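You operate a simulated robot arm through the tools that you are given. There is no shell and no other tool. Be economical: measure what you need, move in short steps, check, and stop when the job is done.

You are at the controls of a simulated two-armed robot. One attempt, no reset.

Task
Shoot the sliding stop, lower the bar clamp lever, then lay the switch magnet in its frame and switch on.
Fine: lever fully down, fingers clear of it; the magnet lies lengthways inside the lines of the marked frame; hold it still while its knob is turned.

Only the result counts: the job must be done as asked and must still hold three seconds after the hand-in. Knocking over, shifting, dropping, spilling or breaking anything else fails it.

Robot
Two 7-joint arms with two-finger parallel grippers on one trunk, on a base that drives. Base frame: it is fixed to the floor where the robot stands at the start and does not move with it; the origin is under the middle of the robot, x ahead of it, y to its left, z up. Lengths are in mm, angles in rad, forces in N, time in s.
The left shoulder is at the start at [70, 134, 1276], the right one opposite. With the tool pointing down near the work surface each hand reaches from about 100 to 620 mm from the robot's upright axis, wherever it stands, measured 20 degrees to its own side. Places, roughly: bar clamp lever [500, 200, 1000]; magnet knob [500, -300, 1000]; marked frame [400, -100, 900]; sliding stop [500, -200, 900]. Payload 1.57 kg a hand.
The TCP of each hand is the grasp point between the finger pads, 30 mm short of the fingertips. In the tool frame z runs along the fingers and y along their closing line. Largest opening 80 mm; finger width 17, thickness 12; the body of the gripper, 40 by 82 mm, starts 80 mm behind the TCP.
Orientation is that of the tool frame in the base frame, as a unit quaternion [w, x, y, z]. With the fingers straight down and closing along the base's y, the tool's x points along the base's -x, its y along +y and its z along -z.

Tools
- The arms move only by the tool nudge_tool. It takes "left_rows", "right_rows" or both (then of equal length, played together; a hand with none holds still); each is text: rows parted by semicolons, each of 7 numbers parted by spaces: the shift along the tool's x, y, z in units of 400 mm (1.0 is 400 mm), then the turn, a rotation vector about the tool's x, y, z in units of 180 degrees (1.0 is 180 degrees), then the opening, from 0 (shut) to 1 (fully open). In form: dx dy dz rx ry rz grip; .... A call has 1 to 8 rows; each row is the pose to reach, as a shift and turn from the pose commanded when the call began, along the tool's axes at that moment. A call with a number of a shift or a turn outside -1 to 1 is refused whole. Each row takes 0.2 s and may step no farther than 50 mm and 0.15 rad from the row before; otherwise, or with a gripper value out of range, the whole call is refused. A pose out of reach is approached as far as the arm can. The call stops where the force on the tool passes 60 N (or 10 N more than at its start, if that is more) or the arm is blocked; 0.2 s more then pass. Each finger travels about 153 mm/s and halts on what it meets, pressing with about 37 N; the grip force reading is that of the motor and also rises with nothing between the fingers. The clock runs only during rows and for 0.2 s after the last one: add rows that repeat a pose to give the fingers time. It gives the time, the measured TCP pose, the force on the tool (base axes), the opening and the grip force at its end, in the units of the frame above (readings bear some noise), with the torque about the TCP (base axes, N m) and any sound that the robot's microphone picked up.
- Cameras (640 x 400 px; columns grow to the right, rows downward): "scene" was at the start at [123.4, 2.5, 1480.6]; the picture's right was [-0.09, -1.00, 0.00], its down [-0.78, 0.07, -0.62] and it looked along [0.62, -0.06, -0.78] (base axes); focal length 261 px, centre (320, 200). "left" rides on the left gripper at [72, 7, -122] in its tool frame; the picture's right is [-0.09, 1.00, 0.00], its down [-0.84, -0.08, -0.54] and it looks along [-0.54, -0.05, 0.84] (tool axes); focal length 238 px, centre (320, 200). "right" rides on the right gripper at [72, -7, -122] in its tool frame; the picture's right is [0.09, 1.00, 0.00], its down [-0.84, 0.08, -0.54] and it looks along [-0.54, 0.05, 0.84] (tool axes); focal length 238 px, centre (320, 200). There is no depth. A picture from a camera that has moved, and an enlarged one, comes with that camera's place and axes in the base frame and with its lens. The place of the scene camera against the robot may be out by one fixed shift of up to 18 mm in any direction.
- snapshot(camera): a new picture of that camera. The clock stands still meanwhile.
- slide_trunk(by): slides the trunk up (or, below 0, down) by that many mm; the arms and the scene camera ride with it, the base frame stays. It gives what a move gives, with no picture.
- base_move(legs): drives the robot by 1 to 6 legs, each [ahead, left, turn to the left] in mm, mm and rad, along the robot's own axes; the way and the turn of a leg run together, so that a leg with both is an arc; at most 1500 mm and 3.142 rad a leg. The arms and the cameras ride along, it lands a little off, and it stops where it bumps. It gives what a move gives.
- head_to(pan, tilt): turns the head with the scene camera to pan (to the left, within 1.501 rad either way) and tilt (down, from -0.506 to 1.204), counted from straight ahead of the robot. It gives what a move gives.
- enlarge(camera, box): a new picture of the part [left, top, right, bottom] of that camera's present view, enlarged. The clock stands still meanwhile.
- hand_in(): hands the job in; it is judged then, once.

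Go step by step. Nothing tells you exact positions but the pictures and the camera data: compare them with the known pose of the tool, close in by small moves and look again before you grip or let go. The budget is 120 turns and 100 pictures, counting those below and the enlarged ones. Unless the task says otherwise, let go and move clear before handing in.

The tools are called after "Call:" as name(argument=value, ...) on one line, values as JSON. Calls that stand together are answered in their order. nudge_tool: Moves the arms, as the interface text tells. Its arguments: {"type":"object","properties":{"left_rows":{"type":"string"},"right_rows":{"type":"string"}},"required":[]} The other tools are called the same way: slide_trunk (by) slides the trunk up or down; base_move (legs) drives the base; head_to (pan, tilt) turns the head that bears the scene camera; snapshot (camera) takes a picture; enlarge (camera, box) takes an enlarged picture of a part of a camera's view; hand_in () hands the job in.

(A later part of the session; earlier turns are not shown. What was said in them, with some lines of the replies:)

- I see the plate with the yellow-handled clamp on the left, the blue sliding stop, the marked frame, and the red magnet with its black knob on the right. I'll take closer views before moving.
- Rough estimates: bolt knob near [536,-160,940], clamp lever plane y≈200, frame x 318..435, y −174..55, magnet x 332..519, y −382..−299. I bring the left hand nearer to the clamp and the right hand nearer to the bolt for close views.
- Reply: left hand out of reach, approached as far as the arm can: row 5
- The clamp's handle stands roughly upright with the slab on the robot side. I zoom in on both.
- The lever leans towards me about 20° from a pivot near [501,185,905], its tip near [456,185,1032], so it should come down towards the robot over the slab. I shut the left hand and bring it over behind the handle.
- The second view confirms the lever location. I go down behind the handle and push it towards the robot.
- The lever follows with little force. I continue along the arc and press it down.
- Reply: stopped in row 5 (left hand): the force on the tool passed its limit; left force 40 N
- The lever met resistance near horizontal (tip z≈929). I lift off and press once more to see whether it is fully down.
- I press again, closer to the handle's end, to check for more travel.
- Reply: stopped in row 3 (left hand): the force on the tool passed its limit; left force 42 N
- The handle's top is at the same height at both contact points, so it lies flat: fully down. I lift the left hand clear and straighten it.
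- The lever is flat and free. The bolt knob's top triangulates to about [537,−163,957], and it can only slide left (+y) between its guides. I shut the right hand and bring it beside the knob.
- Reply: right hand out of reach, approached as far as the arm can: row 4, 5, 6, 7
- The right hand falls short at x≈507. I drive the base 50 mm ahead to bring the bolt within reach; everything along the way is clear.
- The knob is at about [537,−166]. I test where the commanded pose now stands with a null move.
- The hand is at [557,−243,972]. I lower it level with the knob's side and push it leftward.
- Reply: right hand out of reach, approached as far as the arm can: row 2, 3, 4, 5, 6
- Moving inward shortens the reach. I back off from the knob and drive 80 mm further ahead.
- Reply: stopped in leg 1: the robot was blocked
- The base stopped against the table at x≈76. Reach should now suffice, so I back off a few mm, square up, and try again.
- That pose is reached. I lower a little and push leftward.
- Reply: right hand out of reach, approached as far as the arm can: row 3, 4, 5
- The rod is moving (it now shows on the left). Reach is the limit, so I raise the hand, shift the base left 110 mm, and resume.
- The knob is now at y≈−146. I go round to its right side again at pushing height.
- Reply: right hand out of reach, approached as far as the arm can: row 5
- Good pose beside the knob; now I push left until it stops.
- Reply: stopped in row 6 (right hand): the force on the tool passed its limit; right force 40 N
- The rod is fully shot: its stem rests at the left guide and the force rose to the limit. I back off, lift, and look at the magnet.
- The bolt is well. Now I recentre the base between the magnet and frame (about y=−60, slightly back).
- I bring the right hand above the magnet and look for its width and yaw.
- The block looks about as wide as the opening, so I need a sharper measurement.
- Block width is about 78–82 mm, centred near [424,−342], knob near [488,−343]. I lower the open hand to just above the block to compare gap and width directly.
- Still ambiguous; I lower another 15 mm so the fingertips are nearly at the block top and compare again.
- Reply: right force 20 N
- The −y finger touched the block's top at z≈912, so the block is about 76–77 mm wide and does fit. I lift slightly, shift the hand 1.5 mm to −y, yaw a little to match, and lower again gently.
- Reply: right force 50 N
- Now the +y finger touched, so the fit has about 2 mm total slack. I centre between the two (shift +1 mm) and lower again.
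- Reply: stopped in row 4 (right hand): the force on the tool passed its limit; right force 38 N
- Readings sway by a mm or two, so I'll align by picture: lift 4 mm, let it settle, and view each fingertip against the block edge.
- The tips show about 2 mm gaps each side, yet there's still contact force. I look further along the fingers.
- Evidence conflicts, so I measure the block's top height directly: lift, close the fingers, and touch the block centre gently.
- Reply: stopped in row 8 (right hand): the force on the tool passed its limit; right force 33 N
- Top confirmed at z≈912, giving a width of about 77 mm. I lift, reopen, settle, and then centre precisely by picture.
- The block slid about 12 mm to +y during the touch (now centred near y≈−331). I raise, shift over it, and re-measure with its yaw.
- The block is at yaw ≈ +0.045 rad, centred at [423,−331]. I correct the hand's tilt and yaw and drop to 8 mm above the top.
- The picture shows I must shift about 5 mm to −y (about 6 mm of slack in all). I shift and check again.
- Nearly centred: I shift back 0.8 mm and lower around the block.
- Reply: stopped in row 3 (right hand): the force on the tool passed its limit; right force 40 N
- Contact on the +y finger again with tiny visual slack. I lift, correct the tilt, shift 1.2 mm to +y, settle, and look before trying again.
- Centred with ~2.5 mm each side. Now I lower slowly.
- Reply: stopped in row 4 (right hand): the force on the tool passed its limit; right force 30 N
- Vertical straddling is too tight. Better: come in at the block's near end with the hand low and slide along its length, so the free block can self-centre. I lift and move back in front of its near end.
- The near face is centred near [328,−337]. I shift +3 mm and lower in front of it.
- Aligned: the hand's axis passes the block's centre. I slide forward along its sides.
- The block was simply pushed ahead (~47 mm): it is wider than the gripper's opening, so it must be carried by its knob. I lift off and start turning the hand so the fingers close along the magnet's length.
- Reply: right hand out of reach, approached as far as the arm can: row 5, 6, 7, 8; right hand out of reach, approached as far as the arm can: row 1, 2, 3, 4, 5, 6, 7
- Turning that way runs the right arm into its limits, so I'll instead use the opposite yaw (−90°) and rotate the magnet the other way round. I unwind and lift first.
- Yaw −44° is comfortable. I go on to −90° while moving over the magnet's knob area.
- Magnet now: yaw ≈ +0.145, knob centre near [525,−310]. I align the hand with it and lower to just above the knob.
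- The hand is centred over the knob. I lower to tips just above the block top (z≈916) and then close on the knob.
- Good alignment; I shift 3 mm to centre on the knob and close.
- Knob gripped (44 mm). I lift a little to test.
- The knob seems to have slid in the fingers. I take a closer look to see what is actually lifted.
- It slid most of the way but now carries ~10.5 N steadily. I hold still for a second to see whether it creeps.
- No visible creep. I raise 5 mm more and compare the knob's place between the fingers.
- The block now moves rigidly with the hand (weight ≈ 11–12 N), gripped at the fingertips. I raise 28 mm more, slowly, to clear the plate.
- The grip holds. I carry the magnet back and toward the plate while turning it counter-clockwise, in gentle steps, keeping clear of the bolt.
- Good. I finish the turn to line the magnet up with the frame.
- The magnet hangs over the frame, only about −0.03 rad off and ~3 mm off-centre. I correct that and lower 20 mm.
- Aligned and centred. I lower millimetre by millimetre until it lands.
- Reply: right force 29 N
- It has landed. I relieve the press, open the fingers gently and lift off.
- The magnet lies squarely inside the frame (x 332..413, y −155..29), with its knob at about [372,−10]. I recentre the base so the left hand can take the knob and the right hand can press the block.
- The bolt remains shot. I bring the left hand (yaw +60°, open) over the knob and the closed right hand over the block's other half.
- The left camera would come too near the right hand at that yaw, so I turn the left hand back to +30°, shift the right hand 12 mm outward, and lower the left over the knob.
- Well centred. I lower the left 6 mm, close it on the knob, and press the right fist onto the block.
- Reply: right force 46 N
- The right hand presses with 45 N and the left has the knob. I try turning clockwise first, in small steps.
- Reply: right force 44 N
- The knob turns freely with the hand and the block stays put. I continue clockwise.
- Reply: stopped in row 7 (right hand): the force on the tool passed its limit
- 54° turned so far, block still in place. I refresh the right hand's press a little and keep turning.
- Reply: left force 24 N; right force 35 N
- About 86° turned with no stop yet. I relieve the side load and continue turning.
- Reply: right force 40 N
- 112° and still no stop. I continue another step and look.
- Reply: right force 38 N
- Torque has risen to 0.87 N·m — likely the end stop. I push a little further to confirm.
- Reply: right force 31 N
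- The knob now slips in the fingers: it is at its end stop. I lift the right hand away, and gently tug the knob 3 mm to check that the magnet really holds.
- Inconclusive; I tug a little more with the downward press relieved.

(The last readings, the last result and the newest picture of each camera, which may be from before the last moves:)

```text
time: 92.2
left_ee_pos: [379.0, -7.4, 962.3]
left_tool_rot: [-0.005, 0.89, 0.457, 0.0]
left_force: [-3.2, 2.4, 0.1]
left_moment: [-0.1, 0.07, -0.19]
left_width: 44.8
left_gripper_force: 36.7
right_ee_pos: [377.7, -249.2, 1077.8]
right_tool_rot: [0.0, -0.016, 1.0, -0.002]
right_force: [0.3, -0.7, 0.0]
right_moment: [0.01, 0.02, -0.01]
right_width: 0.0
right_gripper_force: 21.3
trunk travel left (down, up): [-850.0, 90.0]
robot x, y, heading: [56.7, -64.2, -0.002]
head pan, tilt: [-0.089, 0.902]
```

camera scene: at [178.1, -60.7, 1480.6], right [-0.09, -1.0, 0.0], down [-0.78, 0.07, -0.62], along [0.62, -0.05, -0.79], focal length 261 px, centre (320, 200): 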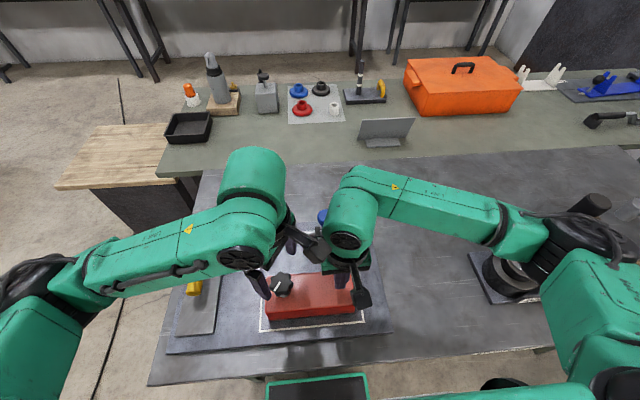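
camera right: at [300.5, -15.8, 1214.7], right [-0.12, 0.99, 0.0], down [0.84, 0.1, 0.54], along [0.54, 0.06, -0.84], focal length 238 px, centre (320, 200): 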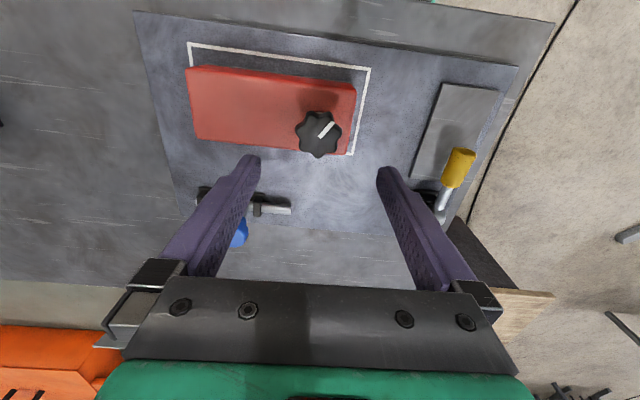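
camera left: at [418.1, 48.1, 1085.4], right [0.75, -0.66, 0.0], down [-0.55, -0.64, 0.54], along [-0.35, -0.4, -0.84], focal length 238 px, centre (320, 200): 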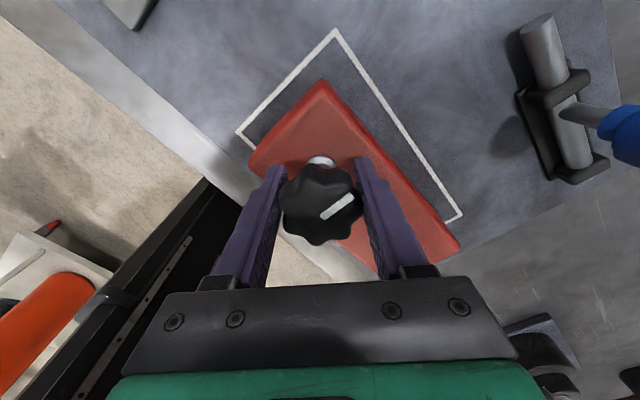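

The block slid a few mm under the tug (still well within the frame), so this tells little about holding; the knob, however, is at its far stop after ~150°. I open the left hand, lift clear and inspect.

Call:
nudge_tool(left_rows="0 0 0 0 0 0 0.5; 0 0 0 0 0 0 1; 0 0 0 0 0 0 1; 0 0 -0.05 0 0 0 1; 0 0 -0.15 0 0 0 1; 0 0 -0.25 0 0 0 1; 0 0 -0.3 0 0 0 1")

Call:
snapshot(camera="right")

Call:
enlarge(camera="scene", box=[230, 220, 390, 330])

```text
time: 93.8
left_ee_pos: [379.7, -7.8, 1083.8]
left_tool_rot: [-0.005, 0.89, 0.456, 0.0]
left_force: [0.6, 0.1, 0.5]
left_moment: [0.0, -0.02, -0.01]
left_width: 80.0
left_gripper_force: 0.0
right_ee_pos: [378.2, -248.3, 1077.4]
right_tool_rot: [-0.001, -0.016, 1.0, 0.0]
right_force: [0.3, 0.1, 0.1]
right_moment: [0.02, -0.02, 0.0]
right_width: 0.1
right_gripper_force: 21.2
trunk travel left (down, up): [-850.0, 90.0]
robot x, y, heading: [56.4, -58.3, -0.0]
head pan, tilt: [-0.089, 0.902]
```

```text
6 pictures are left
camera right: at [306.8, -255.6, 1200.2], right [-0.12, 0.99, 0.0], down [0.83, 0.11, 0.54], along [0.54, 0.07, -0.84], focal length 238 px, centre (320, 200)
```

right: 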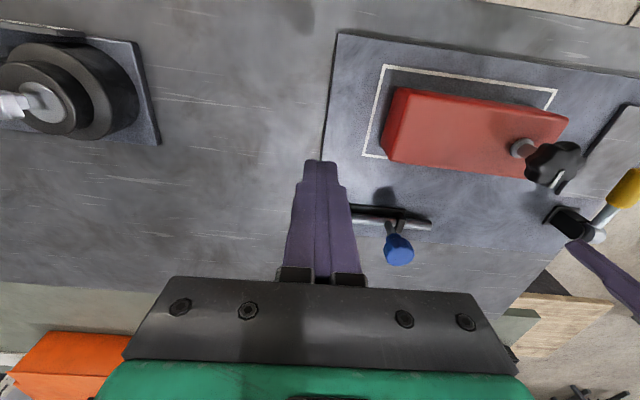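

```text
3.64 times, centred on (310, 275) of scene
camera zoom: at [178.0, -60.2, 1480.5], right [-0.09, -1.0, 0.0], down [-0.78, 0.07, -0.62], along [0.62, -0.05, -0.78], focal length 950 px, centre (356, -73)
```

zoom: 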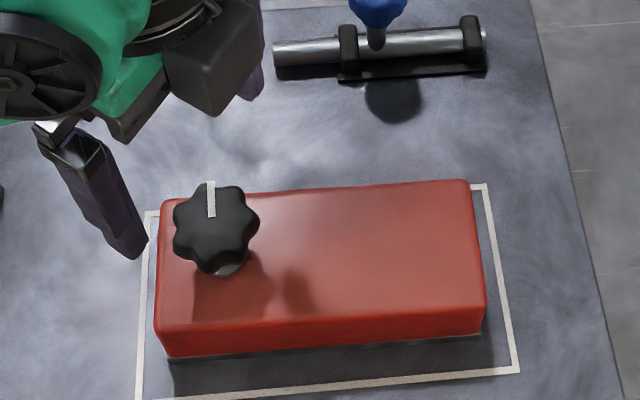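

Everything is inside the frame with ≥15 mm margins. To be sure the knob really is at its stop rather than at a stiff spot, I'll regrip it and push once more with the right hand holding the block. First I bring both hands into position.

Call:
nudge_tool(left_rows="0 0 0 0 0 -0.045 1; 0 0 0 0 0 -0.09 1; 0 0 0 0 0 -0.135 1; 0 0 0 0 0 -0.18 1; 0 0 0 0 0 -0.225 1; 0 0 0 0 0 -0.27 1; 0 0 0 0 0 -0.315 1; 0 0 0 0 0 -0.315 1", right_rows="0 0.05 0.02 0 0 0 0; 0 0.11 0.06 0 0 0 0; 0 0.17 0.1 0 0 0 0; 0 0.23 0.15 0 0 0 0; 0 0.275 0.2 0 0 0 0; 0 0.275 0.25 0 0 0 0; 0 0.275 0.285 0 0 0 0; 0 0.275 0.285 0 0 0 0")

Call:
nudge_tool(left_rows="0 0 0.1 0 0 0 1; 0 0 0.2 0 0 0 1; 0 0 0.27 0 0 0 1; 0 0 0.31 0 0 0 1; 0 0 0.31 0 0 0 1; 0 0 0.31 0 0 0 1")

Call:
snapshot(camera="left")

```text
time: 95.6
left_ee_pos: [379.7, -8.8, 1083.6]
left_tool_rot: [-0.004, 0.565, 0.825, 0.003]
left_force: [-0.8, -0.1, -0.1]
left_moment: [-0.02, -0.01, -0.01]
left_width: 79.9
left_gripper_force: 0.1
right_ee_pos: [370.8, -140.7, 961.6]
right_tool_rot: [-0.002, -0.017, 1.0, -0.001]
right_force: [0.1, 0.2, -0.5]
right_moment: [0.0, -0.02, -0.01]
right_width: 0.1
right_gripper_force: 21.6
trunk travel left (down, up): [-850.0, 90.0]
robot x, y, heading: [52.1, -65.6, -0.001]
head pan, tilt: [-0.089, 0.902]
```

```text
time: 97.0
left_ee_pos: [380.8, -10.1, 959.4]
left_tool_rot: [-0.004, 0.567, 0.824, 0.002]
left_force: [0.3, -0.1, 0.1]
left_moment: [0.03, -0.02, -0.04]
left_width: 79.8
left_gripper_force: 0.0
right_ee_pos: [370.3, -141.0, 963.5]
right_tool_rot: [-0.001, -0.016, 1.0, -0.001]
right_force: [-0.2, 0.9, -0.2]
right_moment: [0.0, -0.06, 0.01]
right_width: 0.0
right_gripper_force: 21.2
trunk travel left (down, up): [-850.0, 90.0]
robot x, y, heading: [55.4, -61.3, 0.009]
head pan, tilt: [-0.089, 0.902]
```

```text
4 pictures are left
camera left: at [362.0, 59.7, 1081.5], right [0.96, 0.27, 0.0], down [0.23, -0.81, 0.53], along [0.14, -0.51, -0.85], focal length 238 px, centre (320, 200)
```

left: 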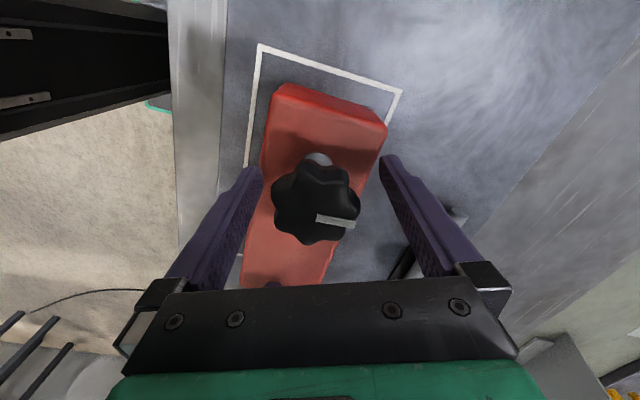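

Well placed. I close on the knob, press with the right, and turn 15° clockwise.

Call:
nudge_tool(left_rows="0 0 0 0 0 0 0.5; 0 0 0 0 0 0 0; 0 0 0 0 0 0 0; 0 0 0 0 0 0 0; 0 0 0 0 0 0.03 0; 0 0 0 0 0 0.06 0; 0 0 0 0 0 0.085 0", right_rows="0 0 0.008 0 0 0 0; 0 0 0.014 0 0 0 0; 0 0 0.018 0 0 0 0; 0 0 0.02 0 0 0 0; 0 0 0.02 0 0 0 0; 0 0 0.02 0 0 0 0; 0 0 0.02 0 0 0 0")

Call:
nudge_tool(left_rows="0 0 0 0 0 0.03 0; 0 0 0 0 0 0.05 0; 0 0 0 0 0 0.05 0")

Call:
snapshot(camera="left")

```text
time: 98.0
left_ee_pos: [378.5, -10.4, 959.5]
left_tool_rot: [-0.005, 0.567, 0.824, 0.004]
left_force: [1.2, 1.7, -0.4]
left_moment: [-1.3, -0.08, -0.06]
left_width: 42.8
left_gripper_force: 36.5
right_ee_pos: [369.7, -142.3, 957.6]
right_tool_rot: [0.002, -0.018, 1.0, 0.001]
right_force: [-5.1, -7.4, 18.3]
right_moment: [-0.25, 0.26, 0.01]
right_width: 0.2
right_gripper_force: 21.4
trunk travel left (down, up): [-850.0, 90.0]
robot x, y, heading: [54.0, -65.1, 0.005]
head pan, tilt: [-0.089, 0.902]
stopped in row 4 (right hand): the force on the tool passed its limit (the readings are from after the stop); the commanded pose is now the measured one
```

```text
time: 98.8
left_ee_pos: [379.3, -8.7, 959.4]
left_tool_rot: [-0.007, 0.629, 0.778, 0.004]
left_force: [6.5, 4.2, -0.7]
left_moment: [0.16, 0.01, 1.05]
left_width: 43.6
left_gripper_force: 36.2
right_ee_pos: [368.5, -141.0, 957.8]
right_tool_rot: [0.001, -0.018, 1.0, 0.001]
right_force: [-7.2, -9.6, 33.6]
right_moment: [-0.33, 0.46, -0.07]
right_width: 0.0
right_gripper_force: 21.0
trunk travel left (down, up): [-850.0, 90.0]
robot x, y, heading: [54.2, -60.4, 0.003]
head pan, tilt: [-0.089, 0.902]
```

```text
3 pictures are left
camera left: at [370.9, 61.9, 1081.8], right [0.99, 0.12, 0.0], down [0.1, -0.84, 0.53], along [0.06, -0.53, -0.85], focal length 238 px, centre (320, 200)
```

left: 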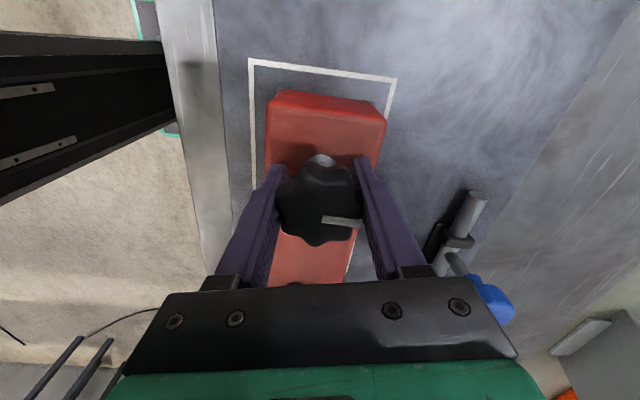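

Torque jumps to over 1 N·m at once at the same angle: the knob is firmly at its stop. I open the left hand, lift it, and then lift the right hand away.

Call:
nudge_tool(left_rows="0 0 0 0 0 0 0.5; 0 0 0 0 0 0 1; 0 0 0 0 0 0 1; 0 0 -0.06 0 0 0 1; 0 0 -0.16 0 0 0 1; 0 0 -0.26 0 0 0 1; 0 0 -0.32 0 0 0 1; 0 0 -0.32 0 0 0 1", right_rows="0 0 0 0 0 0 0; 0 0 0 0 0 0 0; 0 0 0 0 0 0 0; 0 0 -0.04 0 0 0 0; 0 0 -0.12 0 0 0 0; 0 0 -0.2 0 0 0 0; 0 -0.06 -0.28 0 0 0 0; 0 -0.15 -0.32 0 0 0 0")

Call:
nudge_tool(left_rows="0.06 0 0 0 0 -0.04 1; 0.12 0 0 0 0 -0.08 1; 0.18 0 0 0 0 -0.12 1; 0.24 0 0 0 0 -0.16 1; 0.3 0 0 0 0 -0.2 1", right_rows="0 -0.05 0 0 0 0 0; 0 -0.1 0 0 0 0 0; 0 -0.15 0 0 0 0 0; 0 -0.2 0 0 0 0 0; 0 -0.2 0 0 0 0 0")

Call:
snapshot(camera="scene")

Call:
enlarge(camera="scene", box=[160, 210, 390, 350])

```text
time: 100.6
left_ee_pos: [378.4, -10.6, 1086.4]
left_tool_rot: [-0.006, 0.629, 0.778, 0.004]
left_force: [0.4, 0.0, 0.4]
left_moment: [0.03, -0.02, 0.01]
left_width: 80.1
left_gripper_force: 0.0
right_ee_pos: [371.7, -207.3, 1086.0]
right_tool_rot: [0.002, -0.018, 1.0, 0.002]
right_force: [-0.2, 0.1, -0.1]
right_moment: [0.01, -0.03, 0.0]
right_width: 0.1
right_gripper_force: 21.6
trunk travel left (down, up): [-850.0, 90.0]
robot x, y, heading: [56.3, -62.6, 0.0]
head pan, tilt: [-0.089, 0.902]
```

```text
time: 101.8
left_ee_pos: [395.2, 96.0, 1090.3]
left_tool_rot: [-0.005, 0.357, 0.934, 0.004]
left_force: [-1.1, -0.4, 0.0]
left_moment: [0.0, -0.01, 0.01]
left_width: 79.9
left_gripper_force: 0.1
left hand out of reach, approached as far as the arm can: row 2, 3, 4, 5
right_ee_pos: [373.7, -280.0, 1085.8]
right_tool_rot: [0.002, -0.018, 1.0, 0.002]
right_force: [-0.4, 0.5, -0.6]
right_moment: [-0.04, -0.01, 0.01]
right_width: 0.0
right_gripper_force: 21.4
trunk travel left (down, up): [-850.0, 90.0]
robot x, y, heading: [52.5, -62.5, 0.001]
head pan, tilt: [-0.089, 0.902]
```

```text
2 pictures are left
camera scene: at [177.4, -59.4, 1480.6], right [-0.09, -1.0, 0.0], down [-0.78, 0.07, -0.62], along [0.62, -0.05, -0.78], focal length 261 px, centre (320, 200)
```

scene: 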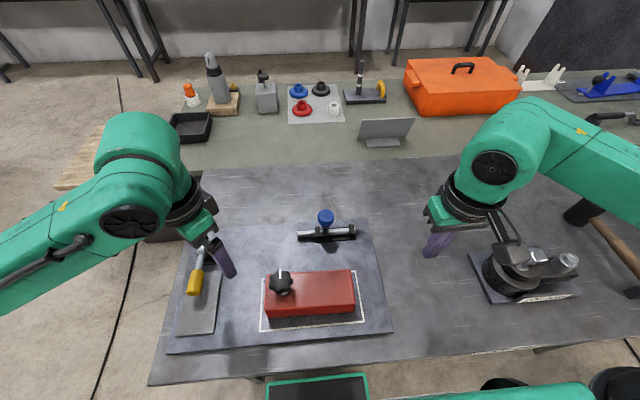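

```text
2.78 times, centred on (275, 280) of scene
camera zoom: at [177.4, -59.4, 1480.6], right [-0.09, -1.0, 0.0], down [-0.78, 0.07, -0.62], along [0.62, -0.05, -0.78], focal length 727 px, centre (445, -23)
```

zoom: 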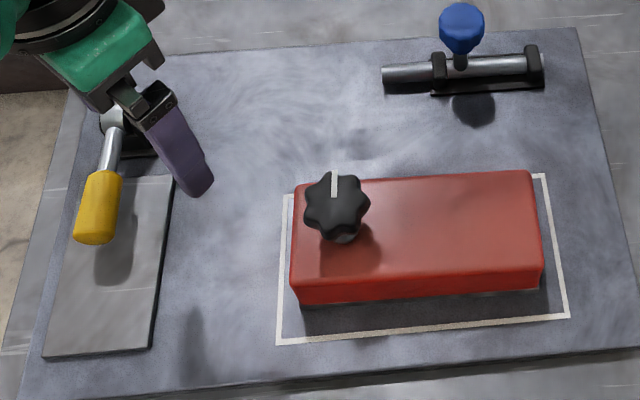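

All parts check out: the bolt is shot, the lever is flat with the fingers clear, and the magnet lies inside the frame with its knob at the far stop. Both hands are clear, so I hand in.

Call:
hand_in()

```text
The job is handed in.
```

I handed the job in with the stop shot, the clamp lever down and the magnet in its frame. I could not confirm that the magnet is actually switched on.

- **Sliding stop:** pushed left until its stem met the left guide and the force hit the limit. It was still there in the last picture.
- **Clamp lever:** lying flat. Its top sat at the same height at two contact points. The fingers are clear of it.
- **Magnet position:** lengthways inside the marked lines, with at least about 12 mm to spare on every side.
- **Magnet switch:** I turned the knob about 146° clockwise to a hard stop, and a second grip met the same stop. I did not try turning it the other way. When I tugged the magnet afterwards, before the second grip, it slid about 5–8 mm under light force, so it was not visibly gripping the plate.
- **Holding during the turn:** the block is too wide to grip across, so I pressed it down with the right hand while the left turned the knob. It may have shifted a couple of millimetres during the turn.

While I was working out how to lift it, the magnet also slid on the table, first about 12 mm sideways and then about 47 mm forward. Nothing else was knocked over or dropped. The base bumped the table edge once.
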